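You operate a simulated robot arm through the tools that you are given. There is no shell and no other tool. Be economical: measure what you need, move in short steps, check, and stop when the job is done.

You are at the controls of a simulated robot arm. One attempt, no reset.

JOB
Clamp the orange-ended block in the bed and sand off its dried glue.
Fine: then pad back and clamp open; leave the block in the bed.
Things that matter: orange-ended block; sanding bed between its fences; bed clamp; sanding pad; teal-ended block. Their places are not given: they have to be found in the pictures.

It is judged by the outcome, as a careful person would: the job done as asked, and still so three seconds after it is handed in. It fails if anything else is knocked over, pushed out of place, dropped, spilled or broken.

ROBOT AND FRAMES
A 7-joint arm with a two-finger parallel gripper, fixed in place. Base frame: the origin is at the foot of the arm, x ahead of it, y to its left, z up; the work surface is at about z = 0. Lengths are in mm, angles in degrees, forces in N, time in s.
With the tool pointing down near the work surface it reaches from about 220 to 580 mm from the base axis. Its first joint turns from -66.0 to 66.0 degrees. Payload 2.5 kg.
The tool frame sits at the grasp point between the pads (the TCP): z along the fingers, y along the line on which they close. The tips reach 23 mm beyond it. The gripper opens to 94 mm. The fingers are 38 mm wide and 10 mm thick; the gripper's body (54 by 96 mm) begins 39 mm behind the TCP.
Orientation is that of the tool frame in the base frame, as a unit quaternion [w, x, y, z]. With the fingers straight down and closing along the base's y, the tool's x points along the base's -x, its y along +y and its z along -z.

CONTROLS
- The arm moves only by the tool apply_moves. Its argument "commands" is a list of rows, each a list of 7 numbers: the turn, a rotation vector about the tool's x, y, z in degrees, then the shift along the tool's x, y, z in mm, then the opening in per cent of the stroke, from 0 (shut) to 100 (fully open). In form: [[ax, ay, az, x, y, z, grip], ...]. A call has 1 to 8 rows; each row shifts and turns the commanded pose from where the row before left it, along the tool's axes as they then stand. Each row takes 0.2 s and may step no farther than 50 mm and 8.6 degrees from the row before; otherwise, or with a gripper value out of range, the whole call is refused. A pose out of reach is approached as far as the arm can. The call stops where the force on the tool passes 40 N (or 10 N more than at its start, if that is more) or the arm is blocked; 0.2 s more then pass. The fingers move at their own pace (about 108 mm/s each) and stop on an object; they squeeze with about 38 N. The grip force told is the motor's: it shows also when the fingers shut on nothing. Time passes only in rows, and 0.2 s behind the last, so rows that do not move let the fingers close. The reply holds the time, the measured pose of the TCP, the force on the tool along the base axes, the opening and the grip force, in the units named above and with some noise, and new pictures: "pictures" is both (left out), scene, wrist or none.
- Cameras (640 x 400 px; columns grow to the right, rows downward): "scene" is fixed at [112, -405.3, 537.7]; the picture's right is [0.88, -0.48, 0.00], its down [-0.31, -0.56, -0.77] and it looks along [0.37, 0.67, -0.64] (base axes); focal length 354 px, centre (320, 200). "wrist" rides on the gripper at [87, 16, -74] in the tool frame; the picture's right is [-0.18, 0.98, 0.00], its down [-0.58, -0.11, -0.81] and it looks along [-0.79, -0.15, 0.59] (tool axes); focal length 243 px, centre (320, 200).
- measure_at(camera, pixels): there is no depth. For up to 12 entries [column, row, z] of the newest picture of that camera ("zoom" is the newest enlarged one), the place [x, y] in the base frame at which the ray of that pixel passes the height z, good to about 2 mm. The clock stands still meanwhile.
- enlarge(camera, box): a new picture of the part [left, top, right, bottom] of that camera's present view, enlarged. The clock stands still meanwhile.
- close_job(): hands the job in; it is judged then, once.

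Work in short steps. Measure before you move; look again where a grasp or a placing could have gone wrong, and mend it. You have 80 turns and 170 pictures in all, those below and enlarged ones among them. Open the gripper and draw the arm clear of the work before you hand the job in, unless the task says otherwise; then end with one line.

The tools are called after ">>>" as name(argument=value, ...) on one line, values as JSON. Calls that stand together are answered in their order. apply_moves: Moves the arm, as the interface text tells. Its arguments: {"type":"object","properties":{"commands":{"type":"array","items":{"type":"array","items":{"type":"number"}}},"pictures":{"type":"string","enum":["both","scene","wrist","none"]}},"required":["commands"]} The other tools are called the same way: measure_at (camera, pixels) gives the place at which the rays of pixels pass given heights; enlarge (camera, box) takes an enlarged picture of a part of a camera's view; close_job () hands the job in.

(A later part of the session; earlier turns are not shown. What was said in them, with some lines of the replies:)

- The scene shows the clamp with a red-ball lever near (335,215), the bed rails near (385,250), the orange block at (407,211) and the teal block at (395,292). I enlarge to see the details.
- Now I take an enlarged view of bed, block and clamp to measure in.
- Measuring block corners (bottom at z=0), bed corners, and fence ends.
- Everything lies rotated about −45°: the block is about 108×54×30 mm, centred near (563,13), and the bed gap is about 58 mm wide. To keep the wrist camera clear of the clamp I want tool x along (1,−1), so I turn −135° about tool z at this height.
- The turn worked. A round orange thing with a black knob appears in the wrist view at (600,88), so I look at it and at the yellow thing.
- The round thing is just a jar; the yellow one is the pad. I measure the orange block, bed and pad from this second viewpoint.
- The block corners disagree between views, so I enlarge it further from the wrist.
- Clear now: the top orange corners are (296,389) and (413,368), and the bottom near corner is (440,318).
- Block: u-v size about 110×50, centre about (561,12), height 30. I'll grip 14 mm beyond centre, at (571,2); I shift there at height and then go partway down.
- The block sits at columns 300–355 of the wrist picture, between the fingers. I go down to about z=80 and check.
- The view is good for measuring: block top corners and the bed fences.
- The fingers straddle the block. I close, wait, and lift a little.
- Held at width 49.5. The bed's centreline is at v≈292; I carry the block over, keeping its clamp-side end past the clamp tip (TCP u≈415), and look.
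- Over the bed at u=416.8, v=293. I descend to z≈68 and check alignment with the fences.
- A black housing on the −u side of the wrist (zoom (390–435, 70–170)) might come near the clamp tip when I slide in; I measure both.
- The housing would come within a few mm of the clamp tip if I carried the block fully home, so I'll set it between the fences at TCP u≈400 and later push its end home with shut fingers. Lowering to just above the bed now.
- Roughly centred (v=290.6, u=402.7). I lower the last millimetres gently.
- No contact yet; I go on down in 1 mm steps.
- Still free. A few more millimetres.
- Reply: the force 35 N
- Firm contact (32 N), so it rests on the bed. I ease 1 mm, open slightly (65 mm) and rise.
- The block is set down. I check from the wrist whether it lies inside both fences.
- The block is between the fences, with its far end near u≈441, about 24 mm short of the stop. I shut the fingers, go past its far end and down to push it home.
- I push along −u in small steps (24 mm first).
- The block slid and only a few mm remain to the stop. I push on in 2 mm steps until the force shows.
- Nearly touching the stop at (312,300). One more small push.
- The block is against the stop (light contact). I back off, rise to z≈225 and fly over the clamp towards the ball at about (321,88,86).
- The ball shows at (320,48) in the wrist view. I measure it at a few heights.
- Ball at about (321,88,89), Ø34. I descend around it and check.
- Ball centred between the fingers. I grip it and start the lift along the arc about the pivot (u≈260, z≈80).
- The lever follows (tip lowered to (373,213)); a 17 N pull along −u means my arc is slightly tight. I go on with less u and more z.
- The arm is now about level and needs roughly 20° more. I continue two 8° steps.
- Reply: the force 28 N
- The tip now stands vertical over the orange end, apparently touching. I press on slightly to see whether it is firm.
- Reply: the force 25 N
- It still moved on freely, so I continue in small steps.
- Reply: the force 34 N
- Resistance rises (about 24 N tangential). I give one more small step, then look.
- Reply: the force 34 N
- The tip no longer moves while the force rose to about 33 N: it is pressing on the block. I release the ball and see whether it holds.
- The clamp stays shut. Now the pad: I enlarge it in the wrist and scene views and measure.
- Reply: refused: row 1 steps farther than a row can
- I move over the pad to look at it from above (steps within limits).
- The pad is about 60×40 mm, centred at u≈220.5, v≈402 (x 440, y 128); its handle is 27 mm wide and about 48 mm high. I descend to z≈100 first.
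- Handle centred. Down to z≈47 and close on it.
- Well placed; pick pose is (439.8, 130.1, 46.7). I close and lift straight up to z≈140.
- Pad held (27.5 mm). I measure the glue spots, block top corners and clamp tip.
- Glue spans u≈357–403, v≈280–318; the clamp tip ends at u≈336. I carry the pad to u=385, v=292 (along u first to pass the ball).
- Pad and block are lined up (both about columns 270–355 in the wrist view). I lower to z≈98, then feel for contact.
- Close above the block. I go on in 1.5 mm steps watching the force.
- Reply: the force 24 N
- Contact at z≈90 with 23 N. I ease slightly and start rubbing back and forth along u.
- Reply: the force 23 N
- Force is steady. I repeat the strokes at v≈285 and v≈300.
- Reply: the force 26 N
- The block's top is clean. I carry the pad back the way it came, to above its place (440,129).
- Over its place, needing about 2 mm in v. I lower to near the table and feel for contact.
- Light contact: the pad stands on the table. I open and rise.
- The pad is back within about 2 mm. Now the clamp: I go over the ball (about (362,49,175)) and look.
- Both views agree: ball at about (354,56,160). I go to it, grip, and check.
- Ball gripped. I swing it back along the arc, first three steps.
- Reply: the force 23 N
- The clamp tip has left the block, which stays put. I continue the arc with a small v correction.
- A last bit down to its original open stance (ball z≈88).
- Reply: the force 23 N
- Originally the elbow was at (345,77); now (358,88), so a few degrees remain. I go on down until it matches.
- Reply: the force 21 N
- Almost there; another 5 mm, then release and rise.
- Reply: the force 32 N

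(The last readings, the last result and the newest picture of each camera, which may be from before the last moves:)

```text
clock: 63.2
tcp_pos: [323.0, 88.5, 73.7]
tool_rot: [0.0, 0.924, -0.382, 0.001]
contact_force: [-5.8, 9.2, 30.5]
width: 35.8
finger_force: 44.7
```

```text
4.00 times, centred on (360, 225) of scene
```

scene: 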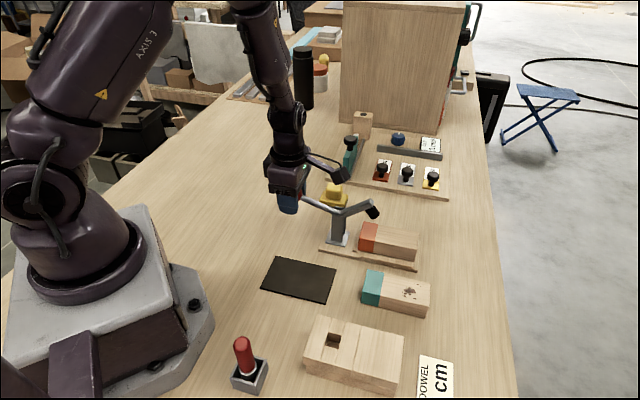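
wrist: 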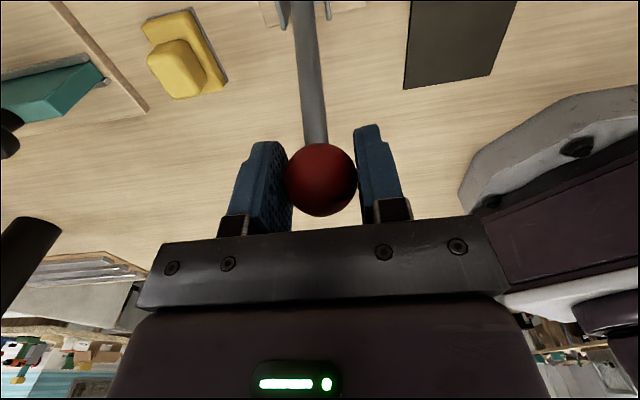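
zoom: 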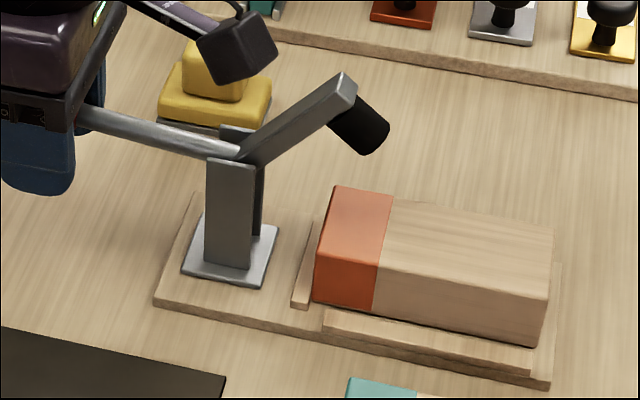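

It matches the original open stance, and the force shows the end stop. I release and rise clear.

>>> apply_moves(commands=[[0, 0, 0, 0, 0, -1, 0], [0, 0, 0, 0, 0, 0, 80], [0, 0, 0, 0, 0, 0, 80], [0, 0, 0, 0, 0, -30, 80], [0, 0, 0, 0, 0, -45, 80], [0, 0, 0, 0, 0, -45, 80], [0, 0, 0, 0, 0, -45, 80], [0, 0, 0, 0, 0, 0, 80]])

>>> enlarge(camera="scene", box=[280, 175, 440, 275])

```text
clock: 65.0
tcp_pos: [322.2, 88.4, 235.3]
tool_rot: [0.0, 0.925, -0.38, 0.0]
contact_force: [-0.9, -0.5, 0.5]
width: 75.2
finger_force: 0.1
```

scene: 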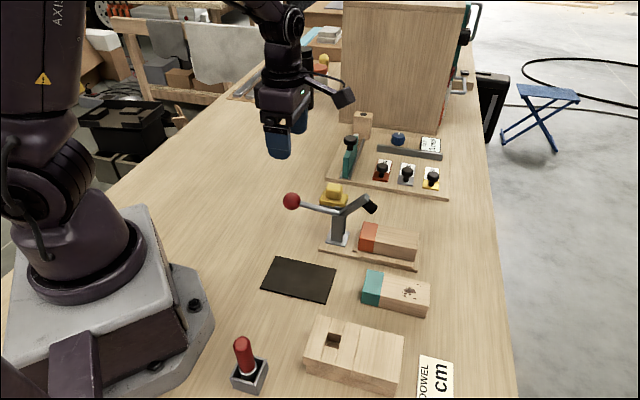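
wrist: 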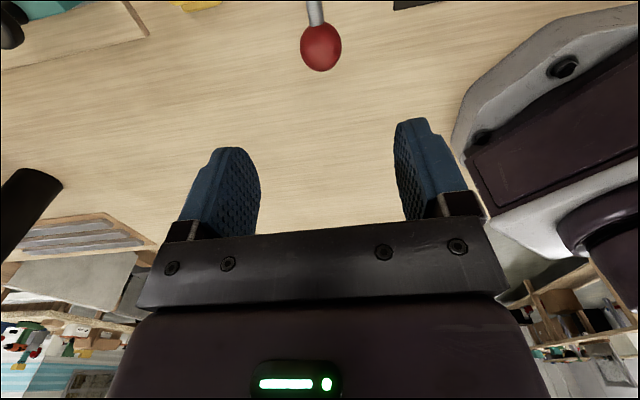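

```text
4.00 times, centred on (360, 225) of scene
```

zoom: 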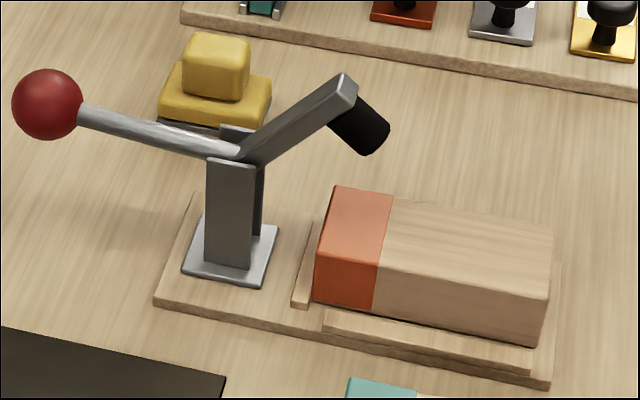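

The clamp is open and the clean block is seated in the bed. The pad is back and the arm is clear, so I hand the job in.

>>> close_job()

```text
The job is handed in.
```

The orange-ended block was clamped and sanded clean, and it is still in the bed; the pad is back within about 3 mm of where it stood, the clamp is open, and nothing else was disturbed.
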